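You operate a simulated robot arm through the tools that you are given. There is no shell and no other tool. Be economical: measure what you need, move in short steps, check, and stop when the job is done.

Carry out the task below with a simulated robot arm. There is one attempt and no reset: what you move stays moved.

Task
Take the brown packet and put it on top of the white candle.

Only the result counts: the job must be done as asked and must still hold three seconds after the hand-in. Knocking over, shifting, dropping, spilling or breaking anything else fails it.

Robot
A 7-joint arm with a two-finger parallel gripper, fixed in place. Base frame: the origin is at the foot of the arm, x ahead of it, y to its left, z up; the work surface is at about z = 0. Readings come in m, degrees, newtons and seconds.
With the tool pointing down near the work surface it reaches from about 0.22 to 0.58 m from the base axis. Its first joint turns from -66.0 to 66.0 degrees. Payload 2.5 kg.
Tool frame: the origin (TCP) lies between the finger pads and is the grasp point; the fingertips stand 0.023 m ahead of it; z points along the fingers, y is the line along which they close. Largest opening 0.094 m; finger width 0.038, thickness 0.01; the body of the gripper, 0.054 by 0.096 m, starts 0.039 m behind the TCP.
Orientation is that of the tool frame in the base frame, as [roll, pitch, yaw] about the fixed x, y, z axes, in that order (R = Rz(yaw) Ry(pitch) Rx(roll)). With the fingers straight down and closing along the base's y, the tool's x points along the base's -x, its y along +y and its z along -z.

Tools
- The arm moves only by the tool nudge_tool. Its argument "rows" is a list of rows, each a list of 7 numbers: the shift along the base's x, y, z in m, then the turn, a rotation vector about the base's x, y, z in degrees, then the opening, from 0 (shut) to 1 (fully open). In form: [[tx, ty, tz, ax, ay, az, fingers], ...]. A call has 1 to 8 rows; each row shifts and turns the commanded pose from where the row before left it. Rows are played at 5 a second. More than 0.05 m and 8.6 degrees between two rows, or a gripper value outside its range, and nothing of the call is played. Where a pose cannot be reached the arm comes as near as it can. A force on the tool above 40 N (or 10 N above the force at the start of the call, whichever is more), or a blocked arm, ends the call early, and 0.2 s more pass. Each finger travels about 0.108 m/s and halts on what it meets, pressing with about 27 N; the grip force reading is that of the motor and also rises with nothing between the fingers. The clock runs only during rows and for 0.2 s after the last one: add rows that do not move to give the fingers time. It gives the time, the measured TCP pose, the force on the tool (base axes), the opening and the grip force at its end, in the units of the frame above (readings bear some noise).
- Cameras (640 x 400 px; columns grow to the right, rows downward): "scene" is fixed at [0.1153, -0.4012, 0.5501]; the picture's right is [0.86, -0.51, 0.00], its down [-0.26, -0.44, -0.86] and it looks along [0.44, 0.74, -0.51] (base axes); focal length 336 px, centre (320, 200). "wrist" rides on the gripper at [-0.039, 0, -0.044] in the tool frame; the picture's right is [0.00, -1.00, 0.00], its down [0.97, 0.00, -0.24] and it looks along [0.24, 0.00, 0.97] (tool axes); focal length 218 px, centre (320, 200). There is no depth. A picture from a camera that has moved, and an enlarged one, comes with that camera's place and axes in the base frame and with its lens.
- get_image(camera): a new picture of that camera. No time passes.
- close_up(camera, box): a new picture of the part [left, top, right, bottom] of that camera's present view, enlarged. No time passes.
- job_done(): hands the job in; it is judged then, once.

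Work in short steps. Places have to be worked out from the pictures, the camera data and where the tool is seen: move nearer, look again, correct. Check each grasp and each placing, and mend what went wrong. You have 90 turns and 42 pictures in all, those below and enlarged ones among them. Open the gripper and draw the arm clear of the work before you hand the job in, unless the task says otherwise; then end with one line.

The tools are called after "Emit:" by a JSON object that holds its "name" and its "arguments". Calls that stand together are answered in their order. nudge_tool: Moves the arm, as the interface text tells. Its arguments: {"type":"object","properties":{"rows":{"type":"array"}},"required":["rows"]} The other tools are called the same way: get_image (camera) takes a picture; close_up (camera, box) takes an enlarged picture of a part of a camera's view; job_done () hands the job in.

At the start:

```text
clock: 0.0
eef_pos: [0.3395, -0.0054, 0.3607]
tcp_rot: [180.0, 0.1, 180.0]
ft_force: [0.0, 0.3, 0.3]
finger_gap: 0.094
grasp_force: 0.0
```

scene: 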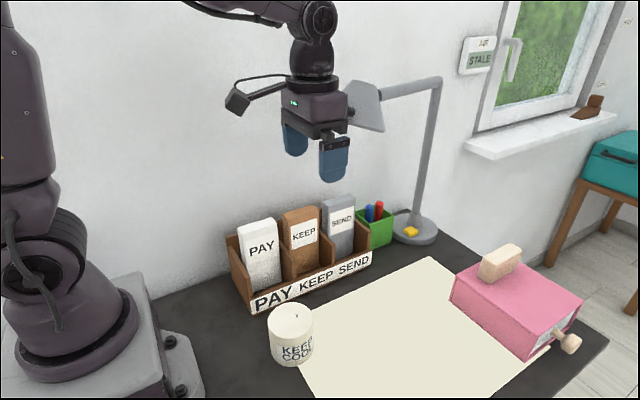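
wrist: 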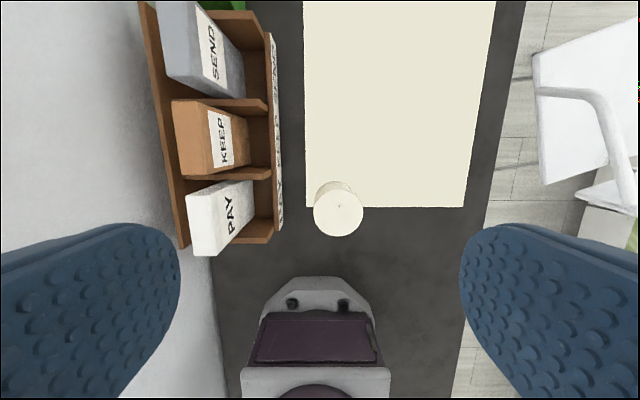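

The brown packet stands in the middle slot (KEEP) of the rack, and the candle is near x≈0.28, y≈-0.03. I'll enlarge both views to measure the packet and the rack.

Emit:
{"name": "close_up", "arguments": {"camera": "scene", "box": [210, 180, 410, 380]}}

Emit:
{"name": "close_up", "arguments": {"camera": "wrist", "box": [130, 0, 380, 260]}}

```text
2.00 times, centred on (310, 280) of scene
camera zoom: at [0.1153, -0.4012, 0.5501], right [0.86, -0.51, 0.0], down [-0.26, -0.44, -0.86], along [0.44, 0.74, -0.51], focal length 673 px, centre (340, 40)
```

zoom: 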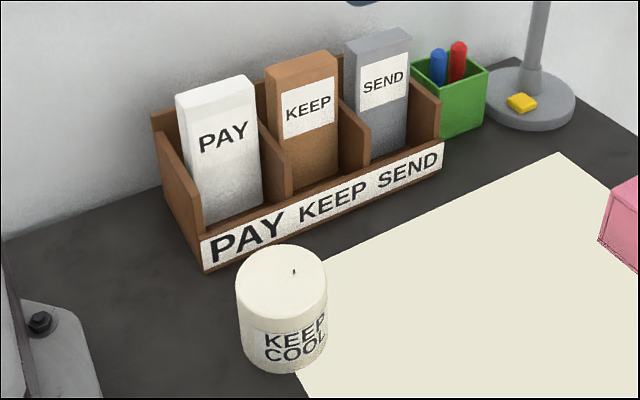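

```text
1.54 times, centred on (255, 130) of wrist
camera zoom: at [0.3792, -0.0063, 0.404], right [0.0, -1.0, 0.0], down [-0.97, 0.0, 0.24], along [-0.24, 0.0, -0.97], focal length 336 px, centre (420, 308)
```

zoom: 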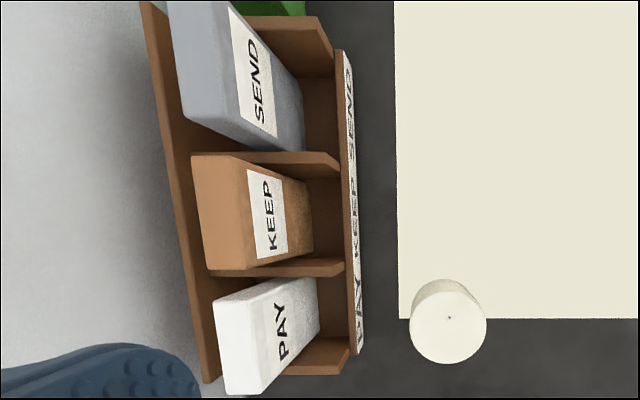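

From both views I put the packet at x≈0.35–0.42, y≈0.116–0.145 with its top at z≈0.165. The rack's back panel tops out near z≈0.117. I'll come down to z≈0.27 in front of the rack, then move over the packet and look again.

Emit:
{"name": "nudge_tool", "arguments": {"rows": [[0.012, 0, -0.03, 0, 0, 0, 1], [0.012, 0.01, -0.03, 0, 0, 0, 1], [0.012, 0.03, -0.03, 0, 0, 0, 1], [0.011, 0.03, 0, 0, 0, 0, 1], [0, 0.035, 0, 0, 0, 0, 1], [0, 0.03, 0, 0, 0, 0, 1], [0, 0, 0, 0, 0, 0, 1]]}}

Emit:
{"name": "get_image", "arguments": {"camera": "wrist"}}

Emit:
{"name": "get_image", "arguments": {"camera": "scene"}}

```text
clock: 0.7
eef_pos: [0.359, 0.0083, 0.2919]
tcp_rot: [-179.7, -1.2, 179.6]
ft_force: [-16.9, -4.0, -2.0]
finger_gap: 0.0938
grasp_force: 0.0
stopped in row 3: the force on the tool passed its limit (the readings are from after the stop); the commanded pose is now the measured one
```

```text
37 pictures are left
camera wrist: at [0.3998, 0.0081, 0.3354], right [-0.01, -1.0, 0.01], down [-0.97, 0.01, 0.26], along [-0.26, 0.0, -0.97], focal length 218 px, centre (320, 200)
```

wrist: 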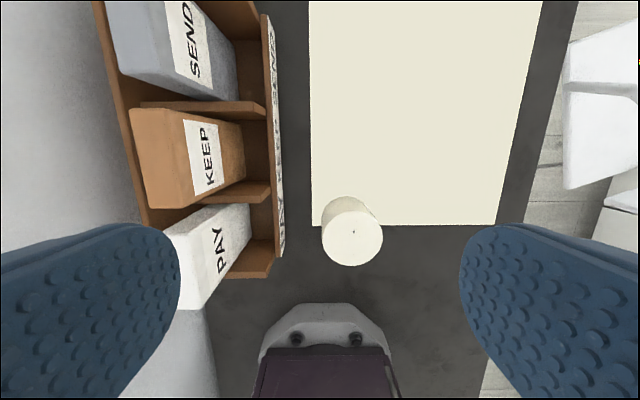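

```text
36 pictures are left
```

scene: 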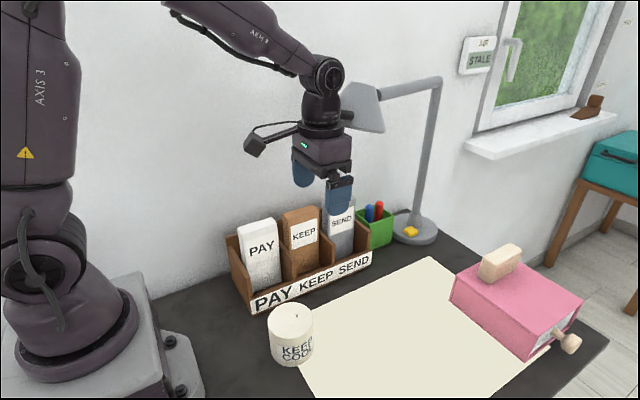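

The call stopped on a force of about -17 N in x, which suggests the lamp head touched the upper gripper. I'll enlarge that area before moving.

Emit:
{"name": "close_up", "arguments": {"camera": "scene", "box": [240, 50, 460, 250]}}

```text
2.00 times, centred on (350, 150) of scene
camera zoom: at [0.1153, -0.4012, 0.5501], right [0.86, -0.51, 0.0], down [-0.26, -0.44, -0.86], along [0.44, 0.74, -0.51], focal length 673 px, centre (260, 300)
```

zoom: 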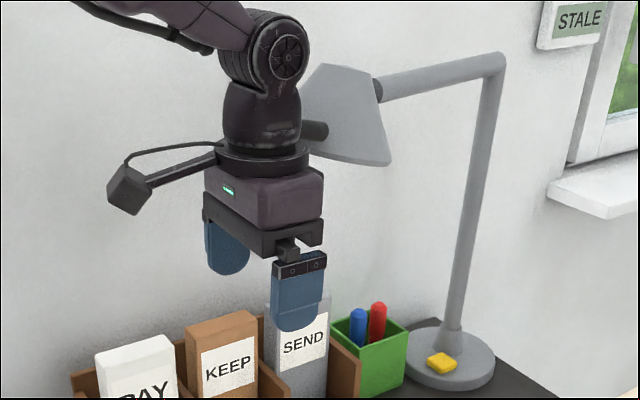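

A stub on the gripper's right side seems to be touching the lamp shade, which I place at about x 0.41–0.50, y 0–0.08, z 0.36–0.44; the lamp looks unmoved. I'll back off in -x, go below the shade, and lean the gripper back about 12° about y, which keeps the grasp plane unchanged.

Emit:
{"name": "nudge_tool", "arguments": {"rows": [[-0.02, -0.006, 0, 0, 0, 0, 1], [-0.015, -0.006, -0.01, 0, 0, 0, 1], [0, 0, -0.03, 0, -4, 0, 1], [0, 0, -0.03, 0, -6, 0, 1], [0, 0, 0, 0, 0, 0, 1], [0, 0, 0, 0, 0, 0, 1]]}}

Emit:
{"name": "get_image", "arguments": {"camera": "scene"}}

Emit:
{"name": "get_image", "arguments": {"camera": "wrist"}}

```text
clock: 2.1
eef_pos: [0.3249, -0.0018, 0.2213]
tcp_rot: [-179.8, 9.0, 179.6]
ft_force: [0.2, 0.4, -0.1]
finger_gap: 0.0941
grasp_force: 0.0
```

```text
34 pictures are left
```

scene: 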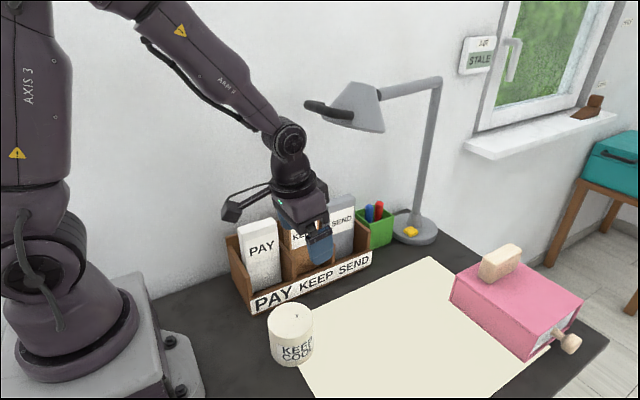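

```text
33 pictures are left
camera wrist: at [0.3561, -0.0027, 0.2707], right [-0.01, -1.0, 0.0], down [-1.0, 0.01, 0.09], along [-0.09, 0.0, -1.0], focal length 218 px, centre (320, 200)
```

wrist: 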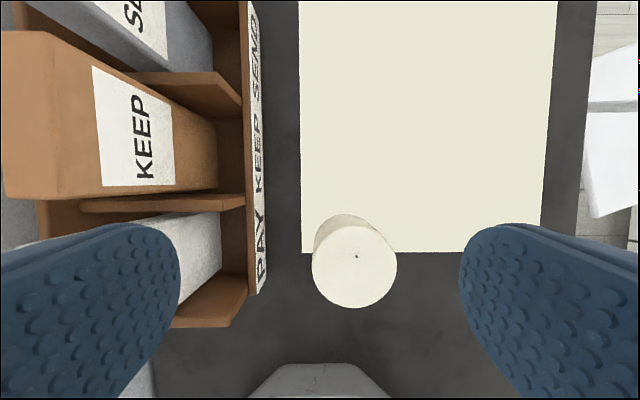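

The dark "stub" turns out to be a handle on the lamp: it sticks out to about (0.37, 0.06, 0.40), and the lamp hasn't moved. I'll go around it, crossing to y≈0.13 at x≈0.31 above the PAY packet (top ≈0.165) with the gripper leaned back.

Emit:
{"name": "nudge_tool", "arguments": {"rows": [[-0.01, 0.01, -0.002, 0, -3, 0, 1], [-0.003, 0.025, -0.002, 0, 0, 0, 1], [0, 0.025, -0.002, 0, 0, 0, 1], [0, 0.025, 0, 0, 0, 0, 1], [0, 0.025, 0, 0, 0, 0, 1], [0, 0.02, 0, 0, 0, 0, 1], [0, 0, 0, 0, 0, 0, 1]]}}

Emit:
{"name": "get_image", "arguments": {"camera": "wrist"}}

Emit:
{"name": "get_image", "arguments": {"camera": "scene"}}

```text
clock: 3.7
eef_pos: [0.3115, 0.1264, 0.2175]
tcp_rot: [-179.8, 12.0, 179.7]
ft_force: [-0.3, -0.1, 0.3]
finger_gap: 0.0939
grasp_force: 0.0
```

```text
32 pictures are left
camera wrist: at [0.3407, 0.1256, 0.2684], right [-0.01, -1.0, 0.0], down [-1.0, 0.01, 0.03], along [-0.03, 0.0, -1.0], focal length 218 px, centre (320, 200)
```

wrist: 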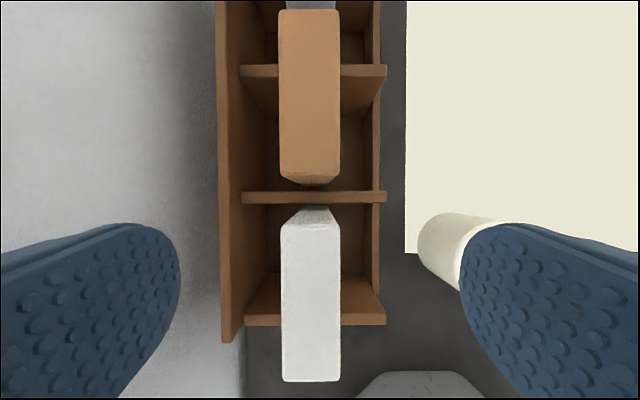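

```text
31 pictures are left
```

scene: 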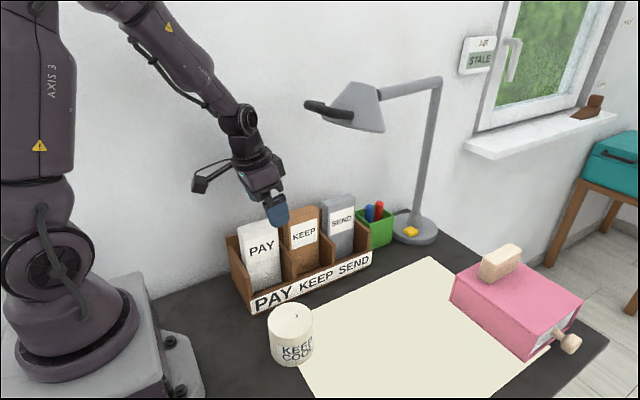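

The wrist view is clear: the packet is centred at about (0.387, 0.1305), 0.029 thick and 0.076 wide, with room around it. I'll narrow the opening to 0.6, move over it, and stop to check the readings before going down.

Emit:
{"name": "nudge_tool", "arguments": {"rows": [[0, 0.004, 0, 0, 0, 0, 0.8], [0.02, 0, -0.003, 0, 0, 0, 0.6], [0.025, 0, -0.004, 0, 0, 0, 0.6], [0.025, 0, -0.004, 0, 0, 0, 0.6], [0, 0, 0, 0, 0, 0, 0.6], [0, 0, 0, 0, 0, 0, 0.6]]}}

Emit:
{"name": "get_image", "arguments": {"camera": "wrist"}}

Emit:
{"name": "close_up", "arguments": {"camera": "scene", "box": [210, 60, 430, 260]}}

```text
clock: 5.1
eef_pos: [0.3825, 0.1306, 0.2061]
tcp_rot: [-179.8, 11.9, 179.8]
ft_force: [0.4, -0.1, 1.0]
finger_gap: 0.0566
grasp_force: 0.0
```

```text
30 pictures are left
camera wrist: at [0.4127, 0.1308, 0.2573], right [-0.01, -1.0, 0.0], down [-1.0, 0.01, 0.03], along [-0.03, 0.0, -1.0], focal length 218 px, centre (320, 200)
```

wrist: 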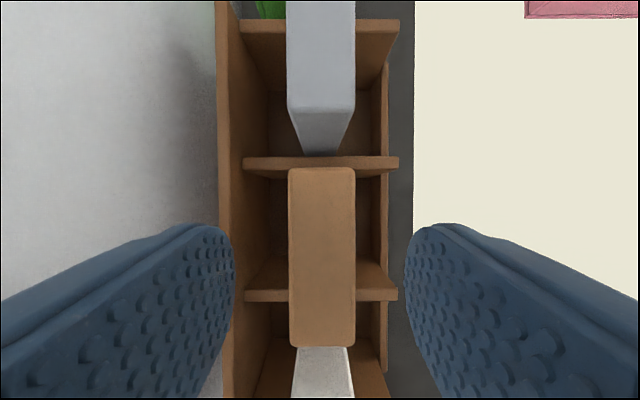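

```text
2.00 times, centred on (320, 160) of scene
camera zoom: at [0.1153, -0.4012, 0.5501], right [0.86, -0.51, 0.0], down [-0.26, -0.44, -0.86], along [0.44, 0.74, -0.51], focal length 673 px, centre (320, 280)
```

zoom: 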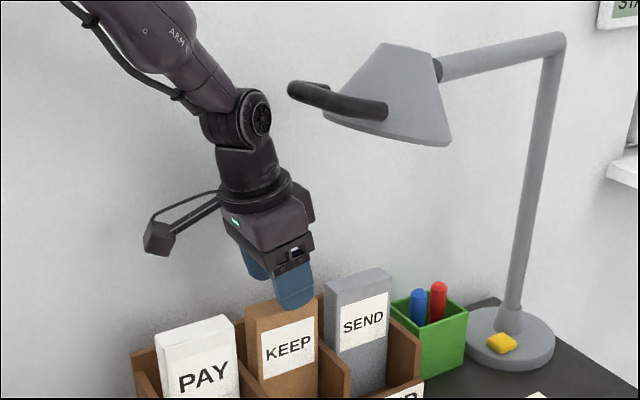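

Centring is within 2 mm. I'll lower straight to z≈0.142, where the gripper body still clears the packet's top, then close.

Emit:
{"name": "nudge_tool", "arguments": {"rows": [[0.001, 0, -0.02, 0, 0, 0, 0.6], [0, 0, -0.02, 0, 0, 0, 0.6], [0, 0, -0.015, 0, 0, 0, 0.6], [0, 0, -0.009, 0, 0, 0, 0.6], [0, 0, 0, 0, 0, 0, 0.6]]}}

Emit:
{"name": "get_image", "arguments": {"camera": "wrist"}}

Emit:
{"name": "close_up", "arguments": {"camera": "scene", "box": [210, 100, 410, 300]}}

```text
clock: 6.3
eef_pos: [0.3841, 0.1296, 0.1416]
tcp_rot: [-179.7, 12.1, 179.8]
ft_force: [1.0, -0.4, -0.2]
finger_gap: 0.0564
grasp_force: 0.1
```

```text
28 pictures are left
camera wrist: at [0.4126, 0.1295, 0.1925], right [-0.01, -1.0, 0.0], down [-1.0, 0.01, 0.03], along [-0.03, 0.0, -1.0], focal length 218 px, centre (320, 200)
```

wrist: 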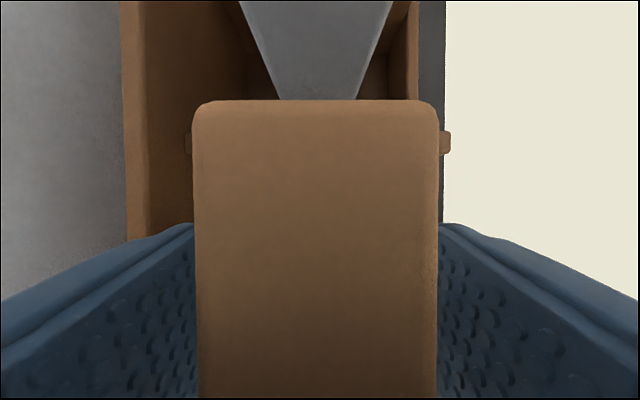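

```text
2.00 times, centred on (310, 200) of scene
camera zoom: at [0.1153, -0.4012, 0.5501], right [0.86, -0.51, 0.0], down [-0.26, -0.44, -0.86], along [0.44, 0.74, -0.51], focal length 673 px, centre (340, 200)
```

zoom: 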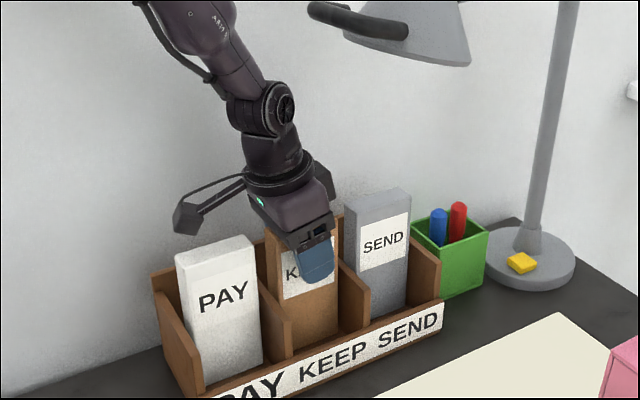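

The fingers straddle the packet with nothing touching. Now I'll close on it.

Emit:
{"name": "nudge_tool", "arguments": {"rows": [[0, 0, 0, 0, 0, 0, 0.4], [0, 0, 0, 0, 0, 0, 0.3], [0, 0, 0, 0, 0, 0, 0.15], [0, 0, 0, 0, 0, 0, 0.1], [0, 0, 0, 0, 0, 0, 0.1]]}}

```text
clock: 7.5
eef_pos: [0.3831, 0.1305, 0.1416]
tcp_rot: [-179.9, 12.0, 179.8]
ft_force: [-0.7, -0.3, -0.1]
finger_gap: 0.0277
grasp_force: 26.6
```

The packet is gripped (gap 0.0277 m, 27 N). I'll lift it 0.02 and check that it comes up cleanly.

Emit:
{"name": "nudge_tool", "arguments": {"rows": [[0, 0, 0.01, 0, 0, 0, 0.1], [0, 0, 0.01, 0, 0, 0, 0.1], [0, 0, 0.01, 0, 0, 0, 0.1], [0, 0, 0.01, 0, 0, 0, 0.1], [0, 0, 0, 0, 0, 0, 0.1]]}}

Emit:
{"name": "close_up", "arguments": {"camera": "scene", "box": [210, 100, 410, 300]}}

Emit:
{"name": "get_image", "arguments": {"camera": "wrist"}}

```text
clock: 8.7
eef_pos: [0.3836, 0.1295, 0.1816]
tcp_rot: [-179.7, 12.0, 179.7]
ft_force: [-0.5, 0.5, -0.9]
finger_gap: 0.028
grasp_force: 26.4
```

```text
2.00 times, centred on (310, 200) of scene
camera zoom: at [0.1153, -0.4012, 0.5501], right [0.86, -0.51, 0.0], down [-0.26, -0.44, -0.86], along [0.44, 0.74, -0.51], focal length 673 px, centre (340, 200)
```

zoom: 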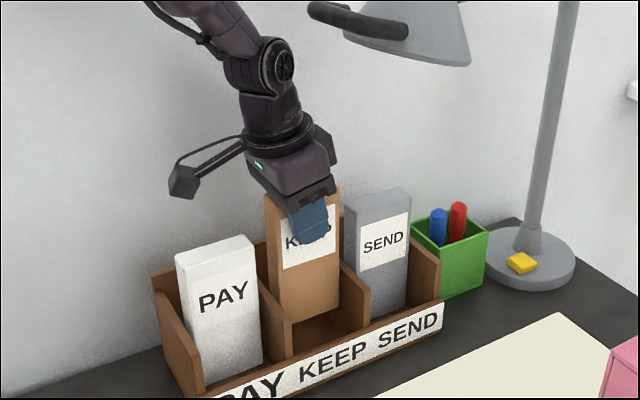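

```text
25 pictures are left
camera wrist: at [0.4139, 0.1297, 0.2328], right [-0.01, -1.0, 0.0], down [-1.0, 0.01, 0.03], along [-0.03, 0.0, -1.0], focal length 218 px, centre (320, 200)
```

wrist: 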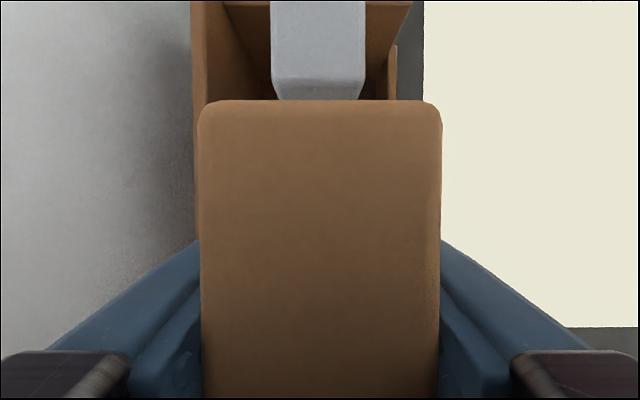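

The packet lifted cleanly: its bottom is at z≈0.055, against a front board of about 0.04, and it is centred between the dividers. I'll draw it straight out in -y, keeping the wrist below the lamp handle.

Emit:
{"name": "nudge_tool", "arguments": {"rows": [[-0.003, -0.015, 0.003, 0, 0, 0, 0.1], [-0.002, -0.015, 0, 0, 0, 0, 0.1], [0, -0.015, 0, 0, 0, 0, 0.1], [0, -0.015, 0, 0, 0, 0, 0.1], [0, 0, 0, 0, 0, 0, 0.1]]}}

Emit:
{"name": "close_up", "arguments": {"camera": "scene", "box": [210, 80, 430, 300]}}

```text
clock: 9.9
eef_pos: [0.3775, 0.0708, 0.1861]
tcp_rot: [-179.8, 12.0, 179.8]
ft_force: [-0.8, -0.4, -0.5]
finger_gap: 0.0277
grasp_force: 27.2
```

```text
1.82 times, centred on (320, 190) of scene
camera zoom: at [0.1153, -0.4012, 0.5501], right [0.86, -0.51, 0.0], down [-0.26, -0.44, -0.86], along [0.44, 0.74, -0.51], focal length 612 px, centre (320, 218)
```

zoom: 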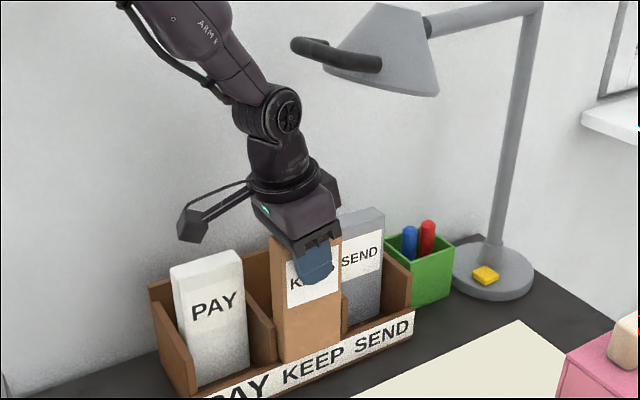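

The wrist passed under the handle safely. I'll finish clearing the rack to y≈0.03, then go up and back toward the candle, whose top centre I measure at (0.276, -0.034, 0.07).

Emit:
{"name": "nudge_tool", "arguments": {"rows": [[0, -0.02, 0, 0, 0, 0, 0.1], [0, -0.02, 0, 0, 0, 0, 0.1], [-0.02, -0.005, 0.004, 0, 0, 0, 0.1], [-0.025, 0, 0.018, 0, 0, 0, 0.1], [-0.02, 0, 0.018, 0, 0, 0, 0.1], [0, 0, 0, 0, 0, 0, 0.1]]}}

Emit:
{"name": "get_image", "arguments": {"camera": "scene"}}

Emit:
{"name": "get_image", "arguments": {"camera": "wrist"}}

```text
clock: 11.3
eef_pos: [0.3127, 0.0233, 0.2234]
tcp_rot: [-179.8, 12.0, 179.7]
ft_force: [0.1, 0.3, -1.4]
finger_gap: 0.0276
grasp_force: 26.9
```

```text
23 pictures are left
```

scene: 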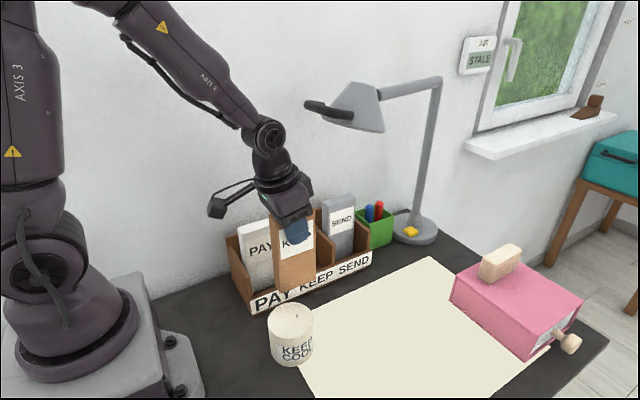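

```text
22 pictures are left
camera wrist: at [0.3431, 0.024, 0.2739], right [-0.01, -1.0, 0.0], down [-1.0, 0.01, 0.03], along [-0.03, 0.0, -1.0], focal length 218 px, centre (320, 200)
```

wrist: 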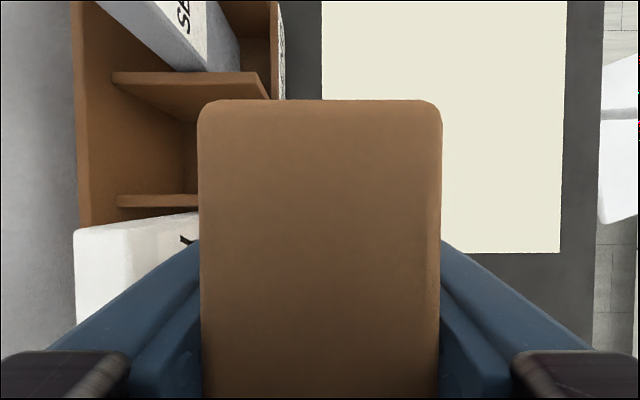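

All clear, with the packet's bottom at about 0.097. I'll move over the candle's centre while staying at this height.

Emit:
{"name": "nudge_tool", "arguments": {"rows": [[-0.01, -0.015, 0.004, 0, 0, 0, 0.1], [-0.01, -0.015, 0, 0, 0, 0, 0.1], [-0.01, -0.015, 0, 0, 0, 0, 0.1], [-0.0097, -0.012, 0, 0, 0, 0, 0.1], [0, 0, 0, 0, 0, 0, 0.1]]}}

Emit:
{"name": "close_up", "arguments": {"camera": "scene", "box": [190, 200, 390, 400]}}

```text
clock: 12.5
eef_pos: [0.2745, -0.0307, 0.2294]
tcp_rot: [-179.8, 12.0, 179.7]
ft_force: [-0.5, -0.8, -1.3]
finger_gap: 0.0276
grasp_force: 27.0
```

```text
2.00 times, centred on (290, 300) of scene
camera zoom: at [0.1153, -0.4012, 0.5501], right [0.86, -0.51, 0.0], down [-0.26, -0.44, -0.86], along [0.44, 0.74, -0.51], focal length 673 px, centre (380, 0)
```

zoom: 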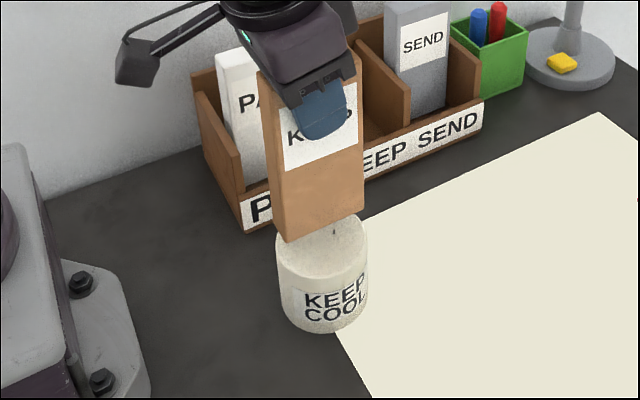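

The packet's bottom is at z≈0.10, centred within 3 mm of the candle. I'll correct y and lower to just above contact.

Emit:
{"name": "nudge_tool", "arguments": {"rows": [[0, -0.003, -0.008, 0, 0, 0, 0.1], [0, 0, -0.008, 0, 0, 0, 0.1], [0, 0, -0.006, 0, 0, 0, 0.1], [0, 0, -0.003, 0, 0, 0, 0.1], [0, 0, 0, 0, 0, 0, 0.1]]}}

Emit:
{"name": "close_up", "arguments": {"camera": "scene", "box": [240, 260, 360, 380]}}

```text
clock: 13.7
eef_pos: [0.2759, -0.0352, 0.2057]
tcp_rot: [-179.9, 12.3, 179.7]
ft_force: [-2.4, 4.4, 30.2]
finger_gap: 0.028
grasp_force: 27.4
```

```text
3.33 times, centred on (300, 320) of scene
camera zoom: at [0.1153, -0.4012, 0.5502], right [0.86, -0.51, 0.0], down [-0.26, -0.44, -0.86], along [0.44, 0.74, -0.51], focal length 1121 px, centre (387, -200)
```

zoom: 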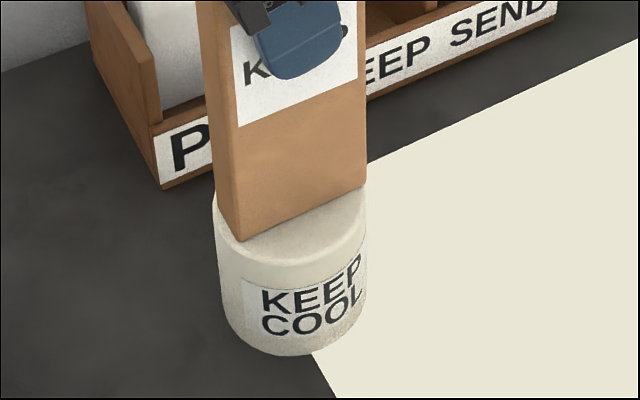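

It's in contact (30 N up) and centred on the candle. I'll ease up slightly to remove the press before releasing.

Emit:
{"name": "nudge_tool", "arguments": {"rows": [[0, 0, 0.001, 0, 0, 0, 0.1], [0, 0, 0, 0, 0, 0, 0.1]]}}

```text
clock: 14.3
eef_pos: [0.2755, -0.036, 0.2047]
tcp_rot: [-179.8, 12.0, 179.8]
ft_force: [4.6, -0.6, 8.8]
finger_gap: 0.0278
grasp_force: 26.9
```

The press is down to about 9 N. I'll ease up a touch more, then open the fingers a little and look.

Emit:
{"name": "nudge_tool", "arguments": {"rows": [[0, 0, 0.0004, 0, 0, 0, 0.1], [0, 0, 0, 0, 0, 0, 0.1], [0, 0, 0, 0, 0, 0, 0.28], [0, 0, 0, 0, 0, 0, 0.33], [0, 0, 0, 0, 0, 0, 0.38], [0, 0, 0, 0, 0, 0, 0.42], [0, 0, 0, 0, 0, 0, 0.42]]}}

Emit:
{"name": "get_image", "arguments": {"camera": "wrist"}}

Emit:
{"name": "close_up", "arguments": {"camera": "scene", "box": [190, 200, 390, 400]}}

```text
clock: 15.9
eef_pos: [0.275, -0.035, 0.2049]
tcp_rot: [-179.7, 12.0, 179.6]
ft_force: [-0.4, 0.1, 0.5]
finger_gap: 0.0394
grasp_force: 0.1
```

```text
19 pictures are left
camera wrist: at [0.3041, -0.0351, 0.2563], right [-0.01, -1.0, 0.0], down [-1.0, 0.01, 0.03], along [-0.03, 0.0, -1.0], focal length 218 px, centre (320, 200)
```

wrist: 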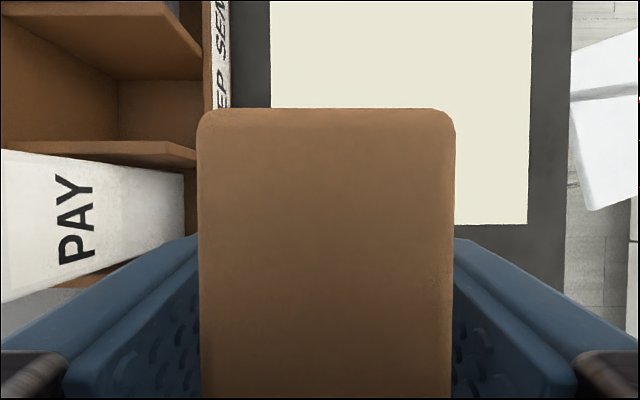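

```text
2.00 times, centred on (290, 300) of scene
camera zoom: at [0.1153, -0.4012, 0.5501], right [0.86, -0.51, 0.0], down [-0.26, -0.44, -0.86], along [0.44, 0.74, -0.51], focal length 673 px, centre (380, 0)
```

zoom: 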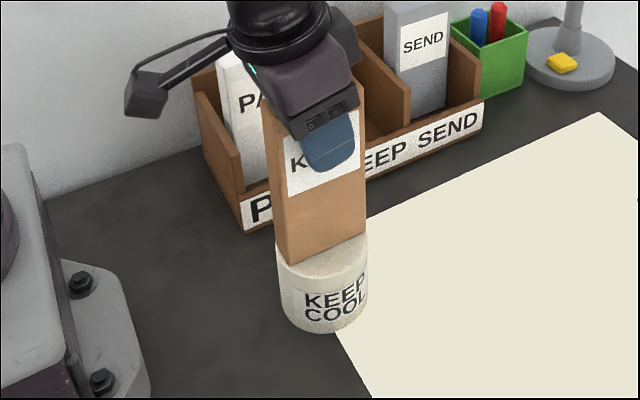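

The packet stands on the candle unaided, with about 0 N on the tool. I'll open wide, then raise straight up.

Emit:
{"name": "nudge_tool", "arguments": {"rows": [[0, 0, 0, 0, 0, 0, 0.6], [0, 0, 0, 0, 0, 0, 0.8], [0, 0, 0, 0, 0, 0, 0.8], [0, 0, 0.01, 0, 0, 0, 0.8], [0, 0, 0.02, 0, 0, 0, 0.8], [0, 0, 0.025, 0, 0, 0, 0.8], [0, 0, 0.025, 0, 0, 0, 0.8], [0, 0, 0, 0, 0, 0, 0.8]]}}

Emit:
{"name": "get_image", "arguments": {"camera": "wrist"}}

Emit:
{"name": "get_image", "arguments": {"camera": "scene"}}

```text
clock: 17.7
eef_pos: [0.2762, -0.0325, 0.2864]
tcp_rot: [-179.8, 12.0, 179.6]
ft_force: [0.7, -0.3, -0.2]
finger_gap: 0.0751
grasp_force: 0.2
```

```text
17 pictures are left
camera wrist: at [0.3043, -0.0331, 0.3376], right [-0.01, -1.0, 0.0], down [-1.0, 0.01, 0.03], along [-0.03, 0.0, -1.0], focal length 218 px, centre (320, 200)
```

wrist: 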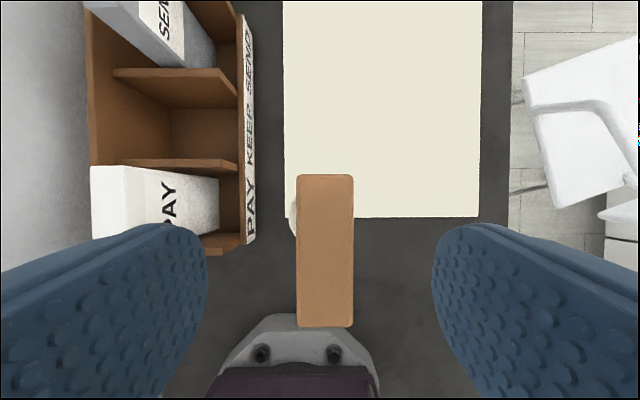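

```text
16 pictures are left
```

scene: 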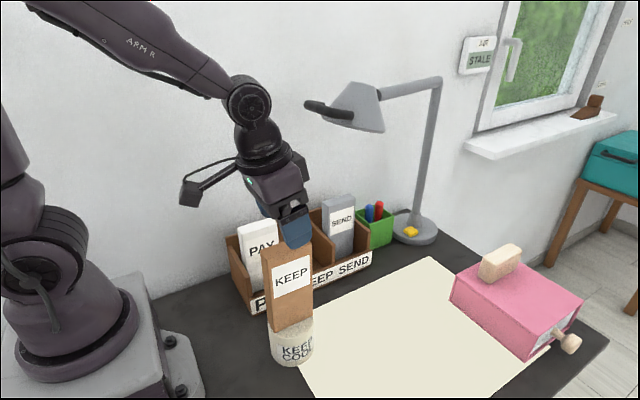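

The packet stands upright on the candle, and the rack and lamp are undisturbed. I'll raise the arm a bit more, staying away from the lamp, and check that it's stable.

Emit:
{"name": "nudge_tool", "arguments": {"rows": [[0, 0, 0.02, 0, 0, 0, 0.8], [0, 0, 0.02, 0, 0, 0, 0.8], [0, -0.01, 0.02, 0, 0, 0, 0.8], [0, 0, 0, 0, 0, 0, 0.8], [0, 0, 0, 0, 0, 0, 0.8], [0, 0, 0, 0, 0, 0, 0.8], [0, 0, 0, 0, 0, 0, 0.8], [0, 0, 0, 0, 0, 0, 0.8]]}}

Emit:
{"name": "close_up", "arguments": {"camera": "scene", "box": [190, 180, 410, 400]}}

```text
clock: 19.5
eef_pos: [0.2742, -0.0424, 0.346]
tcp_rot: [-179.9, 12.0, 179.7]
ft_force: [-0.2, -0.1, -0.3]
finger_gap: 0.0752
grasp_force: 0.0
```

```text
1.82 times, centred on (300, 290) of scene
camera zoom: at [0.1153, -0.4012, 0.5501], right [0.86, -0.51, 0.0], down [-0.26, -0.44, -0.86], along [0.44, 0.74, -0.51], focal length 612 px, centre (356, 36)
```

zoom: 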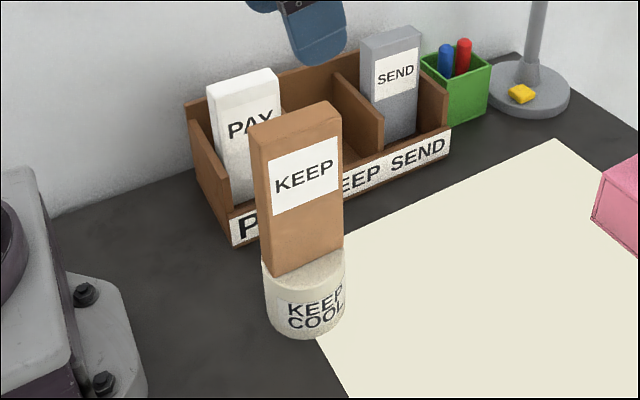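

The packet is stable on the candle, the gripper is open and the arm is clear, so I'm handing in.

Emit:
{"name": "job_done", "arguments": {}}

```text
The job is handed in.
```

The brown packet is standing upright on top of the white candle; the arm touched the lamp handle once on the way in, but the lamp and everything else look unmoved in the pictures.
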